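You operate a simulated robot arm through the tools that you are given. There is no shell and no other tool. Be economical: measure what you need, move in short steps, check, and stop when the job is done.

You run a simulated robot arm. Do the job below in one go: nothing can be reset, and whatever is moved stays where it is left.

Task
Put one of the tape cartons from the top of the steel table on top of the wide buffer.

The check looks at the end state, three seconds after you hand in, the way a careful person would. Anything else that was tipped, shoved, dropped, spilled or broken makes it a failure.

Robot
A 7-joint arm with a two-finger parallel gripper, fixed in place. Base frame: the origin is at the foot of the arm, x ahead of it, y to its left, z up; the work surface is at about z = 850. Units: mm, degrees, N and s.
With the tool pointing down near the work surface it reaches from about 300 to 700 mm from the base axis. Its first joint turns from -66.0 to 66.0 degrees. Payload 1.57 kg.
Tool frame: the origin (TCP) lies between the finger pads and is the grasp point; the fingertips stand 30 mm ahead of it; z points along the fingers, y is the line along which they close. The gripper opens to 110 mm. The fingers are 24 mm wide and 12 mm thick; the gripper's body (48 by 112 mm) begins 78 mm behind the TCP.
Orientation is told as [roll, pitch, yaw] about the base's x, y, z axes, in that order, counted from this pose: with the fingers straight down and closing along the base's y, the tool's x points along the base's -x, its y along +y and its z along -z.

Tools
- The arm moves only by the tool move_arm. Its argument "series" is one flat list of numbers, 6 for each row, row after row: the shift along the tool's x, y, z in units of 250 mm (1.0 is 250 mm), then the turn, a rotation vector about the tool's x, y, z in units of 45 degrees (1.0 is 45 degrees). In form: [tx, ty, tz, ax, ay, az, tx, ty, tz, ax, ay, az, ...]. A call has 1 to 10 rows; each row is the pose to reach, as a shift and turn from the pose commanded when the call began, along the tool's axes at that moment. "gripper" is the closure, from 0 (fully open) to 1 (shut), set as the call begins (left out, the last holds). A call with a number of a shift or a turn outside -1 to 1 is refused whole. Rows are played at 5 a second. More than 50 mm and 8.6 degrees between two rows, or a gripper value outside its range, and nothing of the call is played. A pose out of reach is approached as far as the arm can. The call stops where the force on the tool passes 40 N (or 10 N more than at its start, if that is more) or the arm is blocked; 0.2 s more then pass. The fingers move at their own pace (about 108 mm/s each) and stop on an object; they squeeze with about 35 N. The grip force told is the motor's: it shows also when the fingers shut on nothing. Time passes only in rows, and 0.2 s behind the last, so rows that repeat a pose let the fingers close. The reply holds the time, the measured pose of the TCP, the force on the tool along the base axes, the opening and the grip force, in the units named above and with some noise, and new pictures: "pictures" is both (left out), scene, wrist or none.
- Cameras (640 x 400 px; columns grow to the right, rows downward): "scene" is fixed at [167.3, -389.7, 1421.2]; the picture's right is [0.78, -0.63, 0.00], its down [-0.25, -0.30, -0.92] and it looks along [0.58, 0.71, -0.39] (base axes); focal length 340 px, centre (320, 200). "wrist" rides on the gripper at [70, 16, -141] in the tool frame; the picture's right is [-0.23, 0.97, 0.00], its down [-0.86, -0.20, -0.48] and it looks along [-0.47, -0.11, 0.88] (tool axes); focal length 222 px, centre (320, 200). There is no depth. A picture from a camera that has moved, and an enlarged one, comes with that camera's place and axes in the base frame and with its lens.
- enlarge(camera, box): a new picture of the part [left, top, right, bottom] of that camera's present view, enlarged. It takes no simulated time.
- sign_off(): hands the job in; it is judged then, once.

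Work in short steps. Places have to be worked out from the pictures, the camera data and where the tool is seen: move nearer, look again, correct. Check each grasp and each placing, and mend what went wrong. You have 90 turns and 170 pictures in all, those below and enlarged ones among them. Open the gripper and draw the arm clear of the work before you hand the job in, unless the task says otherwise; then end with one line.

The tools are called after "Emit:" as a command line: name --argument value ..., lists and objects as JSON in quotes. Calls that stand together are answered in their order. move_arm: Moves the arm, as the interface text tells. Its arguments: {"type":"object","properties":{"series":{"type":"array"},"gripper":{"type":"number"},"pictures":{"type":"string","enum":["both","scene","wrist","none"]}},"required":["series"]} The other tools are called the same way: enlarge (camera, box) takes an enlarged picture of a part of a camera's view; sign_off () hands the job in.

At the start:

```text
time: 0.0
eef_pos: [346.1, 152.3, 1202.1]
tool_rot: [0.0, 0.1, 0.0]
ft_force: [0.0, 0.4, -0.1]
grip_width: 110.0
finger_force: 0.0
```

scene: 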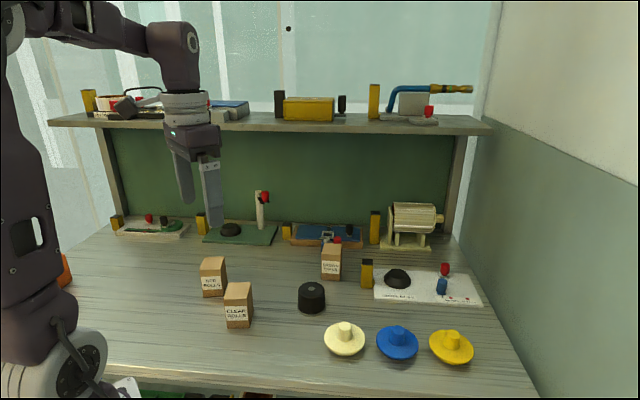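
wrist: 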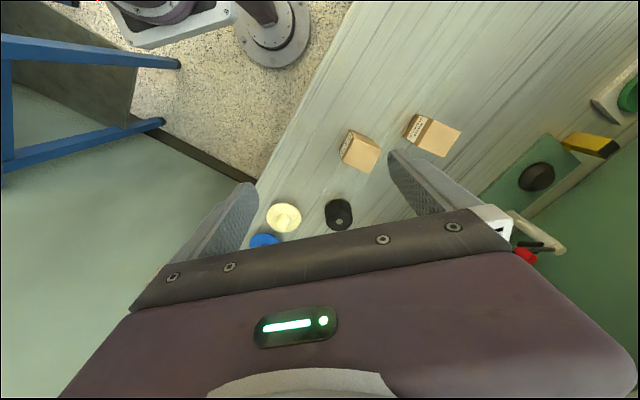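

The scene shows three cartons and several items on the table; I'll read the labels and look for the "wide buffer".

Emit:
enlarge --camera "scene" --box '[180, 230, 360, 342]'

Emit:
enlarge --camera "scene" --box '[320, 190, 500, 302]'

Emit:
enlarge --camera "scene" --box '[300, 290, 480, 400]'

Emit:
enlarge --camera "scene" --box '[100, 170, 360, 260]'

```text
3.56 times, centred on (270, 286) of scene
camera zoom: at [167.3, -389.7, 1421.2], right [0.78, -0.63, 0.0], down [-0.25, -0.3, -0.92], along [0.58, 0.71, -0.39], focal length 1211 px, centre (498, -106)
```

zoom: 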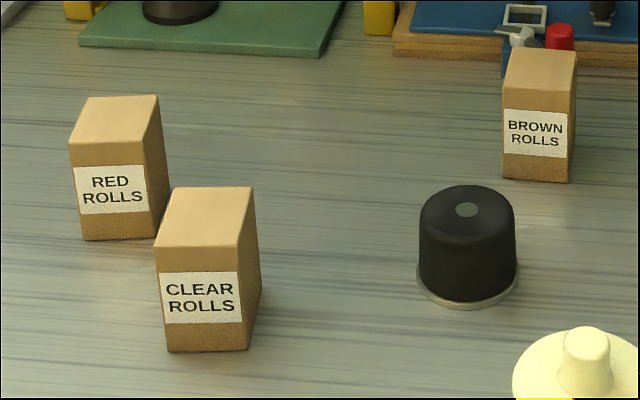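

```text
3.56 times, centred on (410, 246) of scene
camera zoom: at [167.3, -389.7, 1421.2], right [0.78, -0.63, 0.0], down [-0.25, -0.3, -0.92], along [0.58, 0.71, -0.39], focal length 1211 px, centre (0, 36)
```

zoom: 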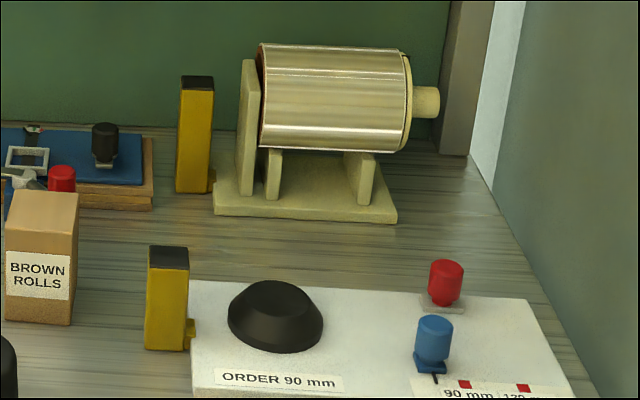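

```text
3.56 times, centred on (390, 345) of scene
camera zoom: at [167.3, -389.7, 1421.2], right [0.78, -0.63, 0.0], down [-0.25, -0.3, -0.92], along [0.58, 0.71, -0.39], focal length 1211 px, centre (71, -316)
```

zoom: 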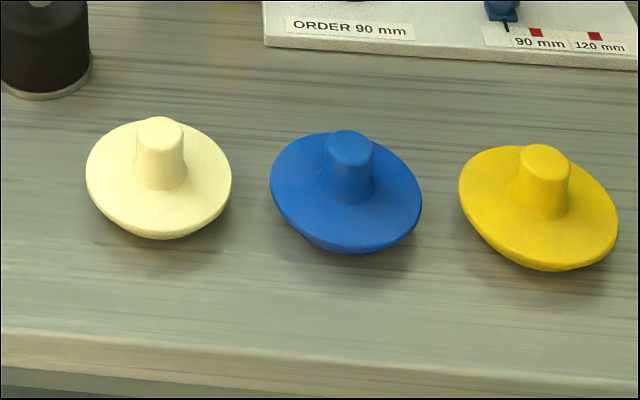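

```text
2.46 times, centred on (230, 215) of scene
camera zoom: at [167.3, -389.7, 1421.2], right [0.78, -0.63, 0.0], down [-0.25, -0.3, -0.92], along [0.58, 0.71, -0.39], focal length 838 px, centre (542, 163)
```

zoom: 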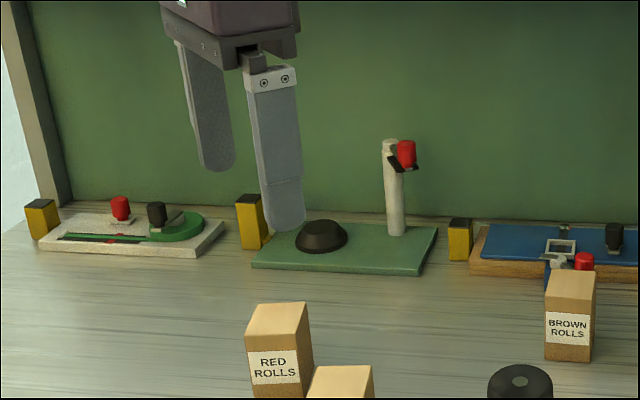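

The black cylinder with a metal rim looks like a rubber buffer. I'll check the shelf and lower area for rival candidates.

Emit:
enlarge --camera "scene" --box '[60, 70, 270, 200]'

Emit:
enlarge --camera "scene" --box '[260, 70, 490, 140]'

Emit:
enlarge --camera "scene" --box '[0, 240, 320, 400]'

Emit:
enlarge --camera "wrist" --box '[240, 90, 480, 250]'

```text
3.05 times, centred on (165, 135) of scene
camera zoom: at [167.3, -389.7, 1421.2], right [0.78, -0.63, 0.0], down [-0.25, -0.3, -0.92], along [0.58, 0.71, -0.39], focal length 1038 px, centre (792, 398)
```

zoom: 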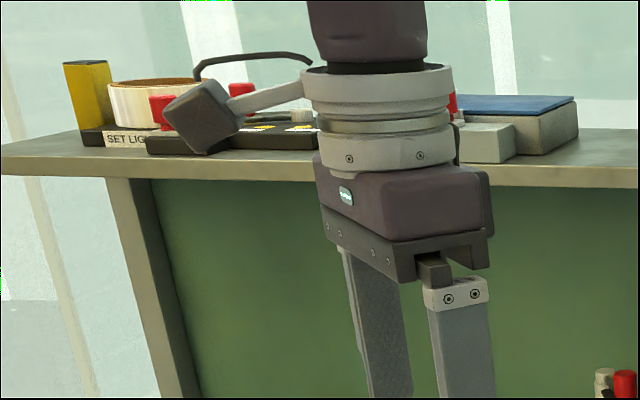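

```text
2.78 times, centred on (375, 105) of scene
camera zoom: at [167.3, -389.7, 1421.2], right [0.78, -0.63, 0.0], down [-0.25, -0.3, -0.92], along [0.58, 0.71, -0.39], focal length 947 px, centre (167, 464)
```

zoom: 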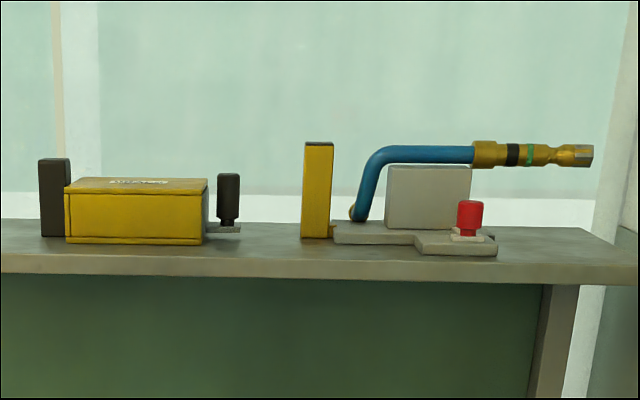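

```text
2.00 times, centred on (160, 320) of scene
camera zoom: at [167.3, -389.7, 1421.2], right [0.78, -0.63, 0.0], down [-0.25, -0.3, -0.92], along [0.58, 0.71, -0.39], focal length 681 px, centre (640, -40)
```

zoom: 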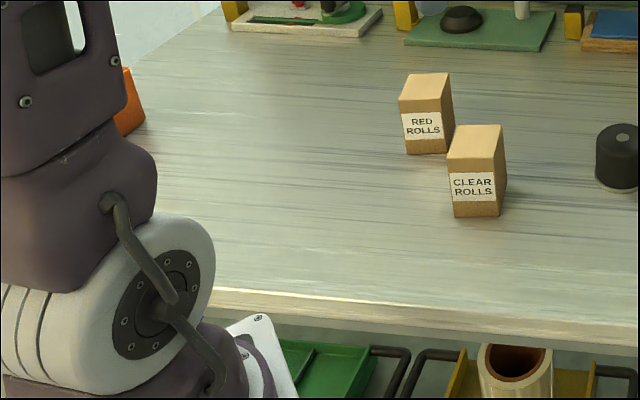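

```text
2.50 times, centred on (360, 170) of wrist
camera zoom: at [275.9, 168.5, 1343.9], right [0.23, 0.97, 0.0], down [0.86, -0.2, 0.48], along [0.47, -0.11, -0.88], focal length 555 px, centre (220, 275)
```

zoom: 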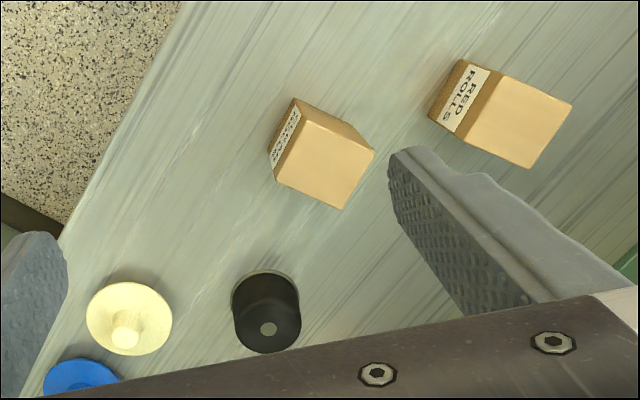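

I take the black rubber cylinder (top near z≈912, about [568,135]) to be the wide buffer, and the "clear rolls" carton to be at about [415,210], 50 mm square, 82 mm tall, with its faces turned about -38°. I'm moving above it with a matching yaw to look again.

Emit:
move_arm --series '[-0.055, 0.046, 0.098, 0, 0, 0.169, -0.11, 0.093, 0.195, 0, 0, 0.338, -0.166, 0.139, 0.293, 0, 0, 0.507, -0.221, 0.186, 0.39, 0, 0, 0.676, -0.276, 0.232, 0.488, 0, 0, 0.844, -0.276, 0.232, 0.488, 0, 0, 0.844]' --gripper 0

```text
time: 1.4
eef_pos: [415.1, 211.1, 1080.4]
tool_rot: [-0.1, 0.0, -38.1]
ft_force: [-0.6, -0.9, -0.1]
grip_width: 109.9
finger_force: 0.0
camera wrist: at [370.4, 267.1, 1221.6], right [0.78, 0.63, 0.0], down [0.55, -0.68, 0.48], along [0.3, -0.37, -0.88], focal length 222 px, centre (320, 200)
```

scene: 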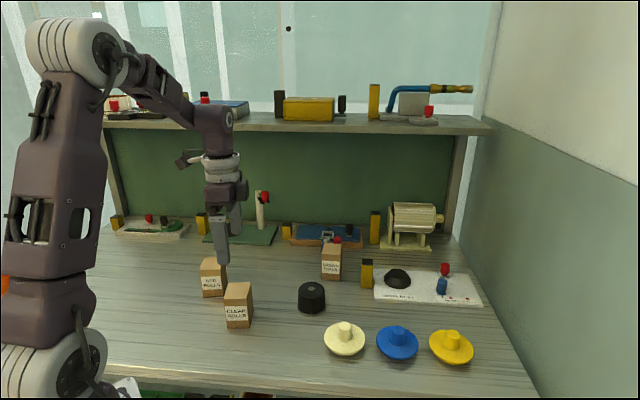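
wrist: 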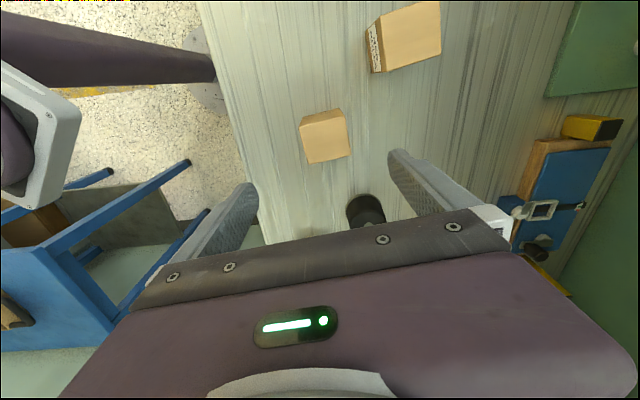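

The yaw is reached; I'll enlarge the wrist view to measure the carton top.

Emit:
enlarge --camera "wrist" --box '[270, 80, 430, 240]'

```text
2.50 times, centred on (350, 160) of wrist
camera zoom: at [370.4, 267.1, 1221.6], right [0.78, 0.63, 0.0], down [0.55, -0.68, 0.48], along [0.3, -0.37, -0.88], focal length 555 px, centre (245, 300)
```

zoom: 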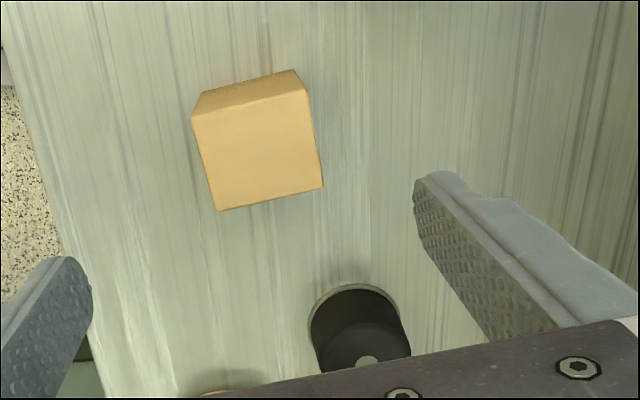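

Wrist view puts the carton top centre near [418,215], about 59×51 mm with the long side along the closing axis. I correct by 5 mm and descend to just above the top for a check.

Emit:
move_arm --series '[0, 0.02, 0.15, 0, 0, 0, 0, 0.02, 0.3, 0, 0, 0, 0, 0.02, 0.44, 0, 0, 0, 0, 0.02, 0.44, 0, 0, 0]'

```text
time: 2.4
eef_pos: [418.3, 212.8, 970.6]
tool_rot: [0.0, 0.0, -38.0]
ft_force: [0.4, 0.1, 0.7]
grip_width: 109.9
finger_force: 0.1
camera wrist: at [373.1, 270.4, 1112.6], right [0.78, 0.63, 0.0], down [0.55, -0.68, 0.48], along [0.3, -0.37, -0.88], focal length 222 px, centre (320, 200)
```

scene: 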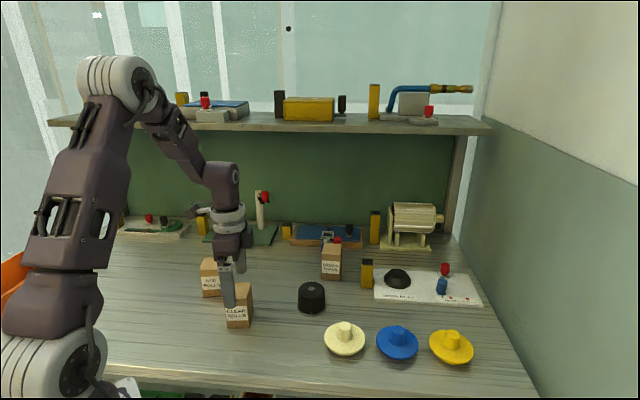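
wrist: 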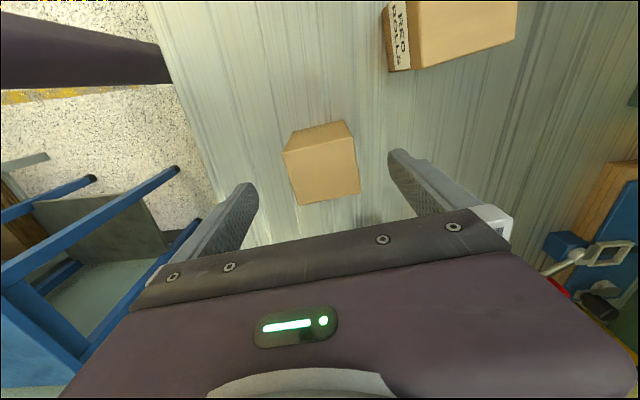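

Carton is centred between the fingers within ~5 mm; I shift 3 mm more and descend to z≈907.

Emit:
move_arm --series '[0.004, 0.014, 0.09, 0, 0, 0, 0.004, 0.014, 0.18, 0, 0, 0, 0.004, 0.014, 0.254, 0, 0, 0, 0.004, 0.014, 0.254, 0, 0, 0]'

Emit:
move_arm --series '[0, 0, 0, 0, 0, 0, 0, 0, 0, 0, 0, 0, 0, 0, 0, 0, 0, 0, 0, 0, 0, 0, 0, 0]' --gripper 1

```text
time: 3.4
eef_pos: [419.3, 217.2, 907.1]
tool_rot: [0.0, 0.0, -38.0]
ft_force: [0.0, -0.6, -0.3]
grip_width: 109.9
finger_force: 0.0
camera wrist: at [373.9, 273.8, 1048.8], right [0.78, 0.63, 0.0], down [0.55, -0.68, 0.48], along [0.3, -0.37, -0.88], focal length 222 px, centre (320, 200)
```

scene: 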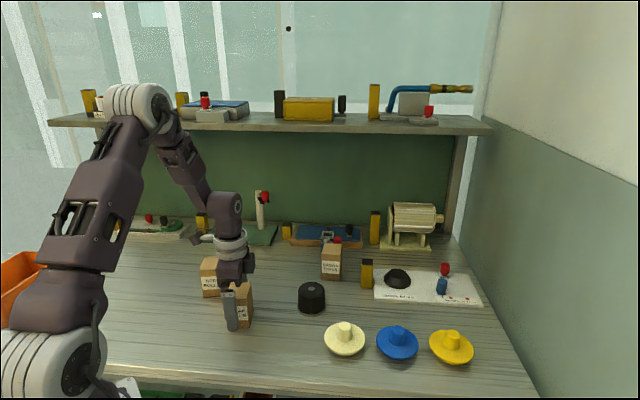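
wrist: 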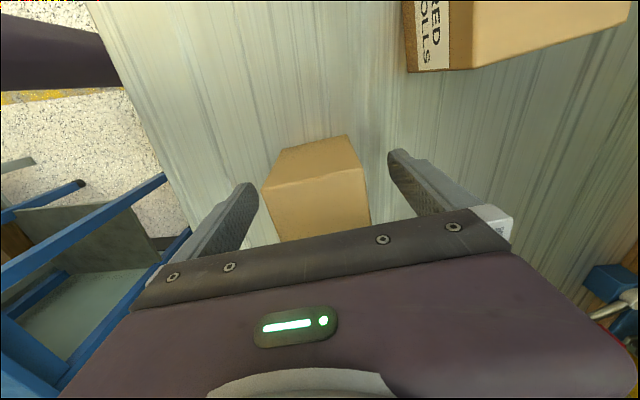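

```text
time: 4.4
eef_pos: [419.3, 217.2, 907.1]
tool_rot: [0.1, 0.0, -38.1]
ft_force: [-0.1, 0.7, 0.1]
grip_width: 59.5
finger_force: 34.9
camera wrist: at [373.9, 273.8, 1049.0], right [0.78, 0.63, 0.0], down [0.55, -0.68, 0.48], along [0.3, -0.37, -0.88], focal length 222 px, centre (320, 200)
```

scene: 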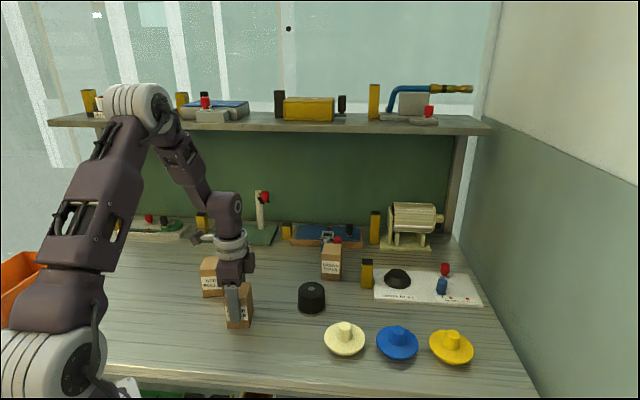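
wrist: 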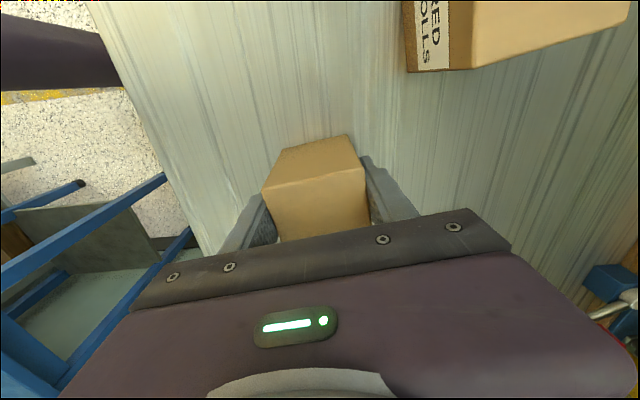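

Gripped at 59.5 mm width with 35 N. Lifting 140 mm straight up.

Emit:
move_arm --series '[0, 0, -0.1, 0, 0, 0, 0, 0, -0.24, 0, 0, 0, 0, 0, -0.38, 0, 0, 0, 0, 0, -0.56, 0, 0, 0, 0, 0, -0.56, 0, 0, 0]'

```text
time: 5.6
eef_pos: [418.5, 217.6, 1047.2]
tool_rot: [0.0, 0.1, -38.1]
ft_force: [0.0, 0.6, -1.5]
grip_width: 59.6
finger_force: 35.1
camera wrist: at [373.7, 273.7, 1189.1], right [0.78, 0.63, 0.0], down [0.55, -0.68, 0.48], along [0.3, -0.37, -0.88], focal length 222 px, centre (320, 200)
```

scene: 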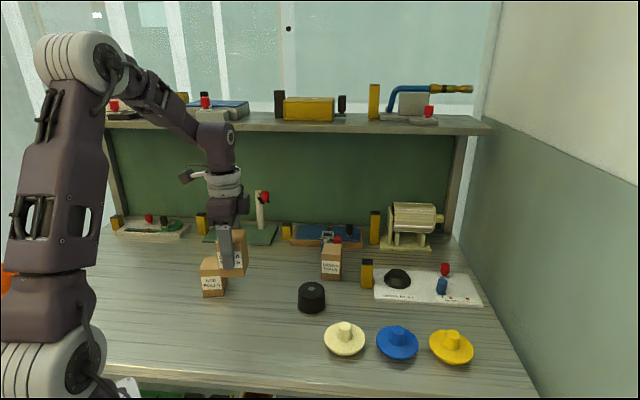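
wrist: 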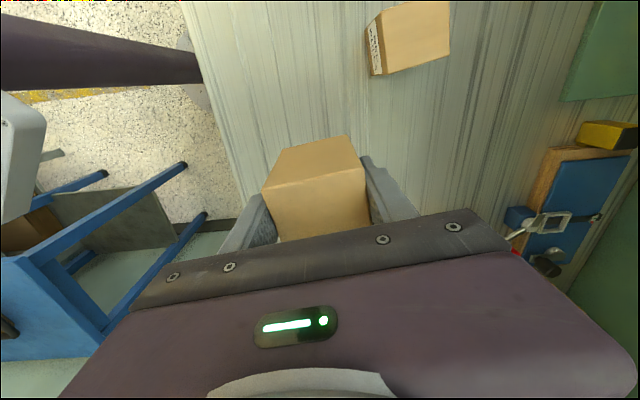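

Carton is lifted cleanly. Buffer estimates differ by a few mm, so I move to a spot where the wrist camera sees the buffer beside the fingers (buffer 100 mm along tool +y).

Emit:
move_arm --series '[-0.133, -0.052, 0, 0, 0, 0, -0.266, -0.103, 0, 0, 0, 0, -0.398, -0.155, 0, 0, 0, 0, -0.531, -0.206, 0, 0, 0, 0, -0.664, -0.258, 0, 0, 0, 0, -0.664, -0.258, 0, 0, 0, 0]'

Emit:
enlarge --camera "wrist" --box '[300, 60, 500, 185]'

```text
time: 7.0
eef_pos: [509.9, 63.5, 1046.3]
tool_rot: [0.0, 0.0, -38.0]
ft_force: [0.2, 0.4, -1.7]
grip_width: 59.7
finger_force: 35.1
camera wrist: at [465.0, 120.3, 1188.3], right [0.78, 0.63, 0.0], down [0.55, -0.68, 0.48], along [0.3, -0.37, -0.88], focal length 222 px, centre (320, 200)
```

scene: 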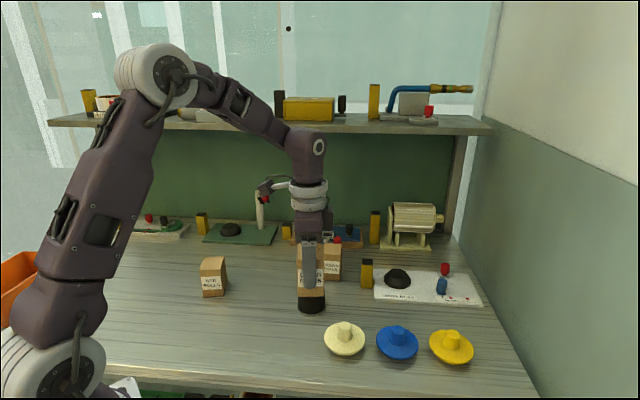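
wrist: 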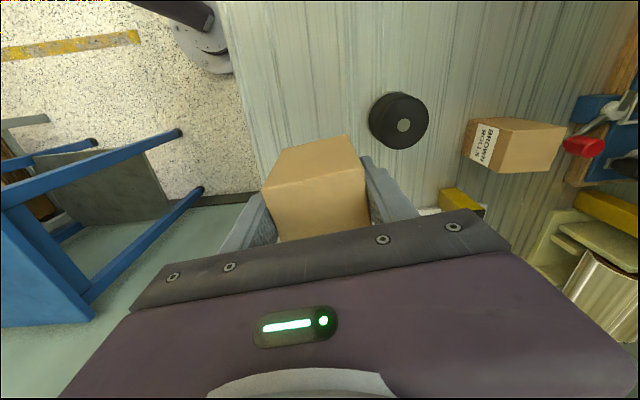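

```text
3.20 times, centred on (400, 122) of wrist
camera zoom: at [465.0, 120.3, 1188.3], right [0.78, 0.63, 0.0], down [0.55, -0.68, 0.48], along [0.3, -0.37, -0.88], focal length 711 px, centre (64, 448)
```

zoom: 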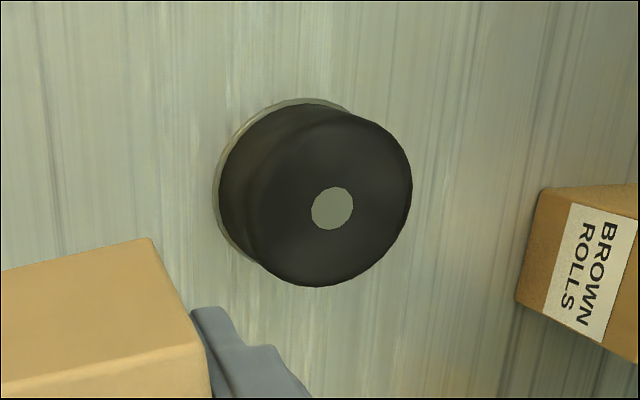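

The buffer's top centre computes to about [573,144], i.e. 102 mm along tool +y. Moving over it at the same height.

Emit:
move_arm --series '[0, 0.136, 0, 0, 0, 0, 0, 0.272, 0, 0, 0, 0, 0, 0.408, 0, 0, 0, 0, 0, 0.408, 0.12, 0, 0, 0, 0, 0.408, 0.22, 0, 0, 0, 0, 0.408, 0.22, 0, 0, 0]'

Emit:
enlarge --camera "scene" --box '[250, 220, 390, 330]'

```text
time: 8.4
eef_pos: [573.2, 145.1, 989.9]
tool_rot: [0.1, 0.1, -38.1]
ft_force: [0.1, -0.3, -0.9]
grip_width: 59.5
finger_force: 35.2
camera wrist: at [528.3, 201.7, 1132.6], right [0.78, 0.63, 0.0], down [0.55, -0.68, 0.48], along [0.3, -0.37, -0.88], focal length 222 px, centre (320, 200)
```

scene: 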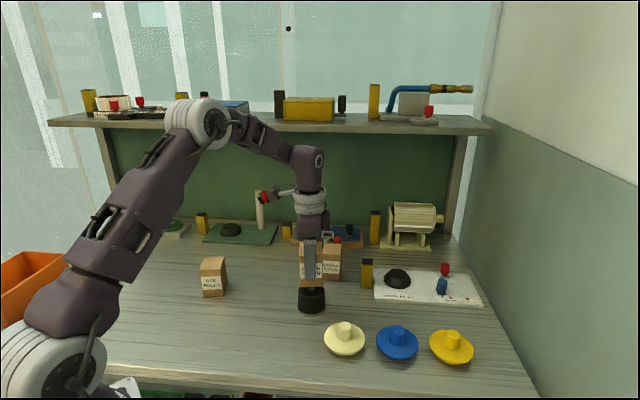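
wrist: 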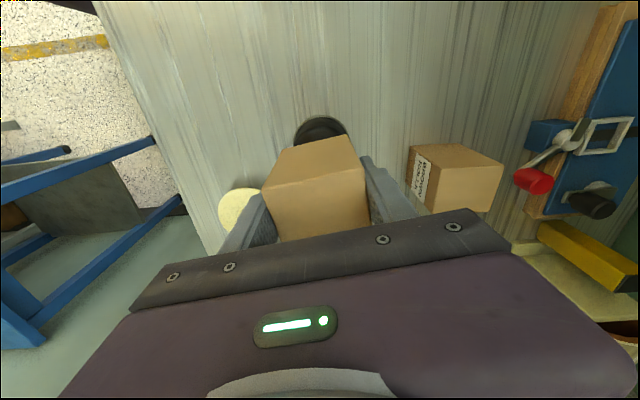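

```text
3.64 times, centred on (320, 275) of scene
camera zoom: at [167.4, -389.7, 1421.2], right [0.78, -0.63, 0.0], down [-0.25, -0.3, -0.92], along [0.58, 0.71, -0.39], focal length 1238 px, centre (320, -73)
```

zoom: 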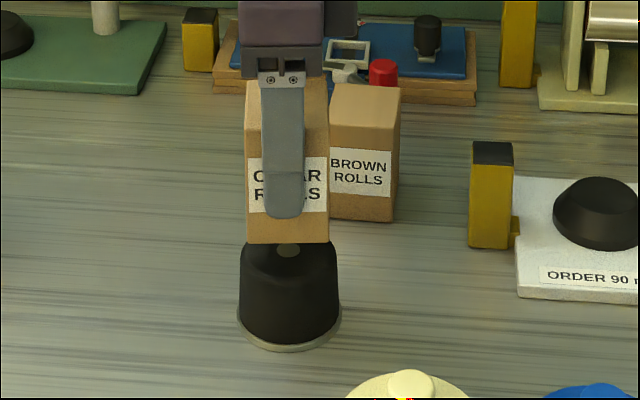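

Carton is laterally aligned over the buffer, about 20 mm above it. Lowering gently in small steps and watching force.

Emit:
move_arm --series '[0, 0, 0.02, 0, 0, 0, 0, 0, 0.04, 0, 0, 0, 0, 0, 0.06, 0, 0, 0, 0, 0, 0.068, 0, 0, 0, 0, 0, 0.068, 0, 0, 0]' --pictures "none"

Emit:
enlarge --camera "scene" --box '[270, 240, 350, 320]'

```text
time: 9.6
eef_pos: [572.8, 143.9, 974.4]
tool_rot: [0.1, 0.0, -38.0]
ft_force: [0.3, -0.7, -1.1]
grip_width: 59.4
finger_force: 35.6
```

```text
5.00 times, centred on (310, 280) of scene
camera zoom: at [167.3, -389.7, 1421.2], right [0.78, -0.63, 0.0], down [-0.25, -0.3, -0.92], along [0.58, 0.71, -0.39], focal length 1702 px, centre (370, -200)
```

zoom: 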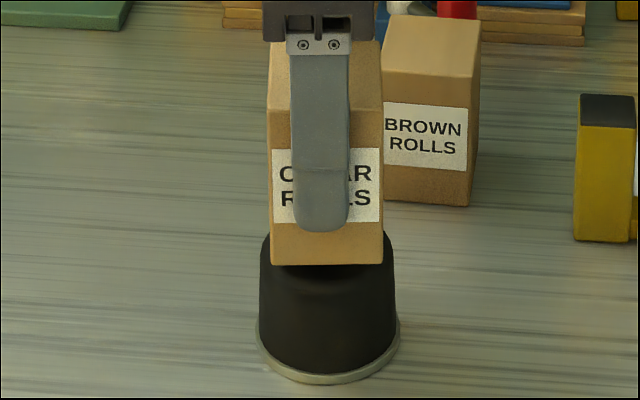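

No contact yet and alignment is good, perhaps a few mm to go; continuing in 1.5 mm steps.

Emit:
move_arm --series '[0, 0, 0.006, 0, 0, 0, 0, 0, 0.012, 0, 0, 0, 0, 0, 0.016, 0, 0, 0, 0, 0, 0.016, 0, 0, 0]' --pictures "none"

Emit:
move_arm --series '[0, 0, 0.006, 0, 0, 0, 0, 0, 0.006, 0, 0, 0]' --pictures "none"

Emit:
enlarge --camera "scene" --box '[270, 240, 350, 320]'

```text
time: 10.6
eef_pos: [573.5, 144.9, 969.6]
tool_rot: [0.1, 0.0, -38.1]
ft_force: [-0.8, -0.2, -1.2]
grip_width: 59.6
finger_force: 35.0
```

```text
time: 11.2
eef_pos: [573.0, 143.4, 968.7]
tool_rot: [0.0, -0.1, -38.0]
ft_force: [0.1, 0.3, -1.6]
grip_width: 59.6
finger_force: 34.9
```

```text
5.00 times, centred on (310, 280) of scene
camera zoom: at [167.3, -389.7, 1421.2], right [0.78, -0.63, 0.0], down [-0.25, -0.3, -0.92], along [0.58, 0.71, -0.39], focal length 1702 px, centre (370, -200)
```

zoom: 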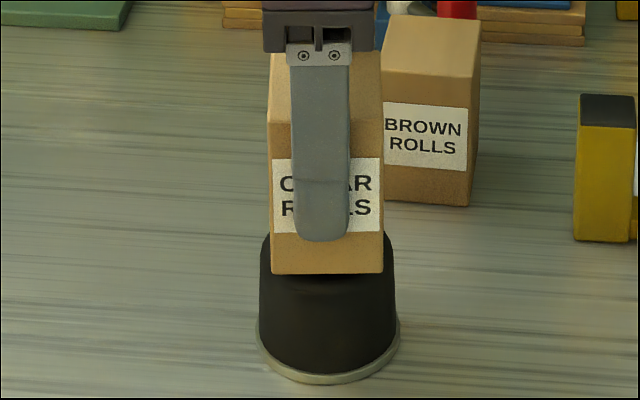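

Still only the carton's weight on the tool; lowering further in small increments.

Emit:
move_arm --series '[0, 0, 0.006, 0, 0, 0, 0, 0, 0.006, 0, 0, 0]' --pictures "none"

Emit:
move_arm --series '[0, 0, 0.006, 0, 0, 0, 0, 0, 0.006, 0, 0, 0]' --pictures "none"

```text
time: 11.8
eef_pos: [572.7, 144.1, 966.2]
tool_rot: [0.0, 0.0, -38.0]
ft_force: [-0.1, 0.9, -1.2]
grip_width: 59.6
finger_force: 35.3
```

```text
time: 12.4
eef_pos: [573.2, 145.0, 965.9]
tool_rot: [0.0, 0.0, -38.0]
ft_force: [-0.4, 0.3, -1.8]
grip_width: 59.4
finger_force: 35.1
```

Emit:
move_arm --series '[0, 0, 0.006, 0, 0, 0, 0, 0, 0.006, 0, 0, 0]' --pictures "none"

Emit:
enlarge --camera "scene" --box '[270, 240, 350, 320]'

```text
time: 13.0
eef_pos: [573.2, 144.0, 963.9]
tool_rot: [-0.1, 0.0, -37.9]
ft_force: [-0.1, -1.1, -1.7]
grip_width: 59.8
finger_force: 34.8
```

```text
5.00 times, centred on (310, 280) of scene
camera zoom: at [167.3, -389.7, 1421.2], right [0.78, -0.63, 0.0], down [-0.25, -0.3, -0.92], along [0.58, 0.71, -0.39], focal length 1702 px, centre (370, -200)
```

zoom: 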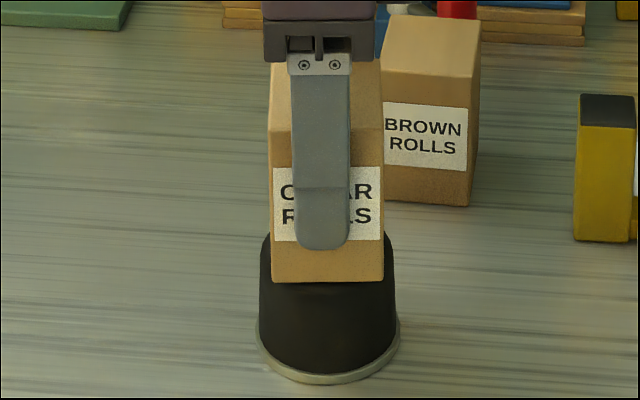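

Not yet touching per the force (still ~1.7 N); the gap looks like a couple of mm. Continuing.

Emit:
move_arm --series '[0, 0, 0.006, 0, 0, 0, 0, 0, 0.006, 0, 0, 0]' --pictures "none"

Emit:
move_arm --series '[0, 0, 0.004, 0, 0, 0, 0, 0, 0.004, 0, 0, 0]' --pictures "none"

Emit:
move_arm --series '[0, 0, 0.004, 0, 0, 0, 0, 0, 0.004, 0, 0, 0]' --pictures "none"

Emit:
enlarge --camera "scene" --box '[270, 240, 350, 320]'

```text
time: 13.6
eef_pos: [573.4, 145.0, 962.2]
tool_rot: [0.0, 0.1, -38.1]
ft_force: [0.1, 0.2, -0.5]
grip_width: 59.7
finger_force: 34.9
```

```text
time: 14.2
eef_pos: [574.7, 144.5, 961.7]
tool_rot: [0.0, 0.0, -38.0]
ft_force: [-0.5, -0.5, 0.2]
grip_width: 59.6
finger_force: 35.3
```

```text
time: 14.8
eef_pos: [573.6, 144.7, 962.1]
tool_rot: [0.1, -0.1, -38.0]
ft_force: [-2.4, 0.9, 16.0]
grip_width: 59.6
finger_force: 35.2
```

```text
5.00 times, centred on (310, 280) of scene
camera zoom: at [166.9, -389.8, 1421.2], right [0.78, -0.63, 0.0], down [-0.25, -0.3, -0.92], along [0.58, 0.71, -0.39], focal length 1702 px, centre (370, -200)
```

zoom: 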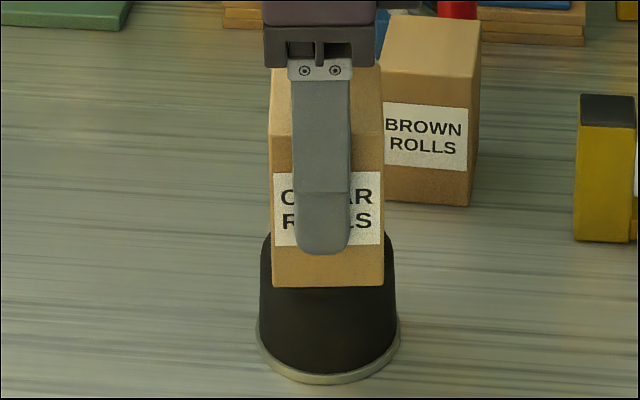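

Contact: force jumped to 16 N at z≈962. I back off ~1 mm to relieve it, then open partially.

Emit:
move_arm --series '[0, 0, -0.005, 0, 0, 0, 0, 0, -0.005, 0, 0, 0]' --pictures "none"

Emit:
move_arm --series '[0, 0, 0, 0, 0, 0, 0, 0, 0, 0, 0, 0, 0, 0, 0, 0, 0, 0]' --gripper 0.15

```text
time: 15.4
eef_pos: [574.0, 144.2, 961.7]
tool_rot: [0.0, 0.0, -38.0]
ft_force: [1.2, 1.0, 5.9]
grip_width: 59.8
finger_force: 35.0
```

```text
time: 16.2
eef_pos: [574.3, 143.9, 962.3]
tool_rot: [0.0, 0.0, -38.0]
ft_force: [-0.3, -0.6, 0.0]
grip_width: 93.6
finger_force: 0.1
camera wrist: at [528.0, 200.5, 1104.0], right [0.78, 0.63, 0.0], down [0.55, -0.68, 0.48], along [0.3, -0.37, -0.88], focal length 222 px, centre (320, 200)
```

scene: 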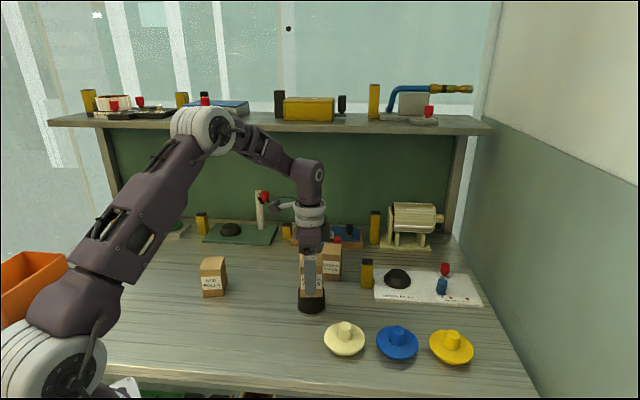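
wrist: 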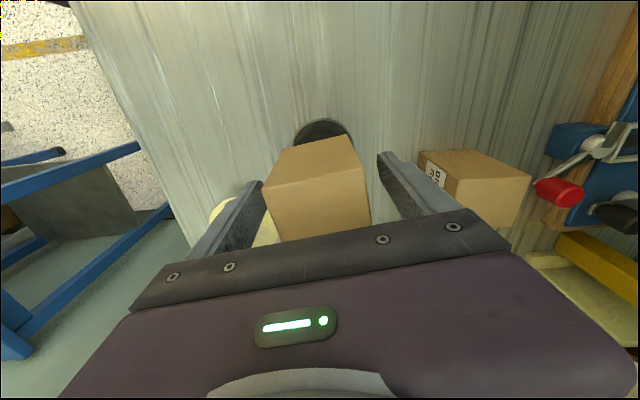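

Released and the carton stands still with the fingers clear. Withdrawing straight up, then back toward the base.

Emit:
move_arm --series '[0, 0, -0.08, 0, 0, 0, 0, 0, -0.2, 0, 0, 0, 0, 0, -0.36, 0, 0, 0, 0, 0, -0.54, 0, 0, 0, 0.16, 0, -0.6, 0, 0, 0, 0.34, 0, -0.6, 0, 0, 0, 0.52, 0, -0.6, 0, 0, 0, 0.52, 0, -0.6, 0, 0, 0]'

Emit:
enlarge --camera "scene" --box '[250, 220, 390, 330]'

```text
time: 18.0
eef_pos: [470.0, 224.9, 1112.2]
tool_rot: [0.0, 0.0, -38.1]
ft_force: [0.6, -0.4, -0.4]
grip_width: 93.3
finger_force: 0.0
camera wrist: at [425.1, 280.4, 1254.1], right [0.78, 0.63, 0.0], down [0.55, -0.68, 0.48], along [0.3, -0.37, -0.88], focal length 222 px, centre (320, 200)
```

scene: 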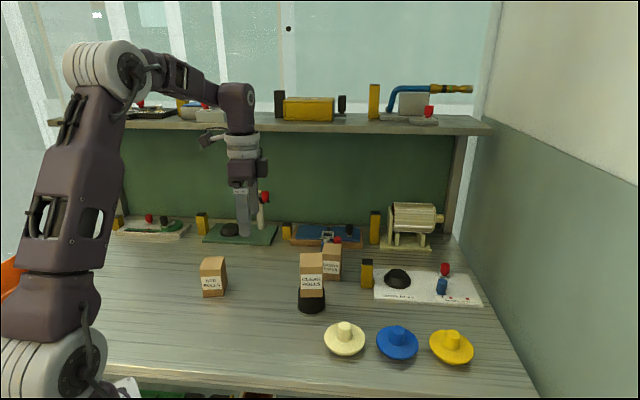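
wrist: 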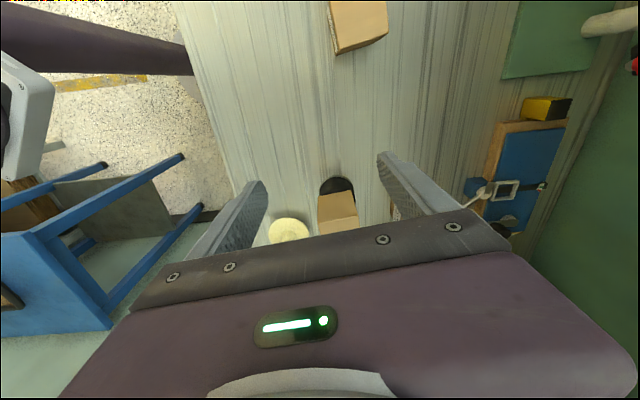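

```text
3.64 times, centred on (320, 275) of scene
camera zoom: at [167.3, -389.7, 1421.2], right [0.78, -0.63, 0.0], down [-0.25, -0.3, -0.92], along [0.58, 0.71, -0.39], focal length 1238 px, centre (320, -73)
```

zoom: 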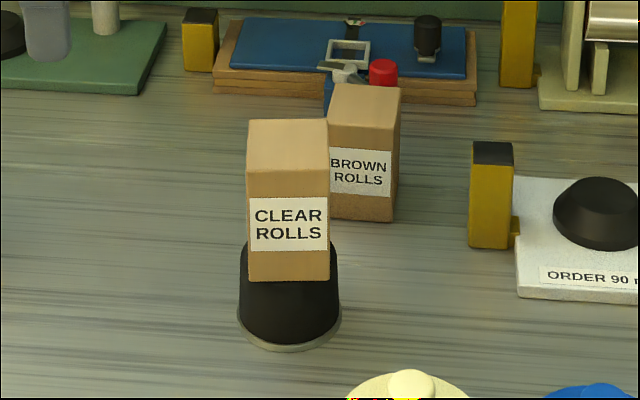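

The carton stands upright and centred on the buffer, nothing else has moved, and the arm is clear with the gripper open. Handing in.

Emit:
sign_off

```text
The job is handed in.
```

I put the "clear rolls" carton upright on the black rubber cylinder, which I took to be the wide buffer, and moved the arm clear with the gripper open; nothing else looked disturbed.
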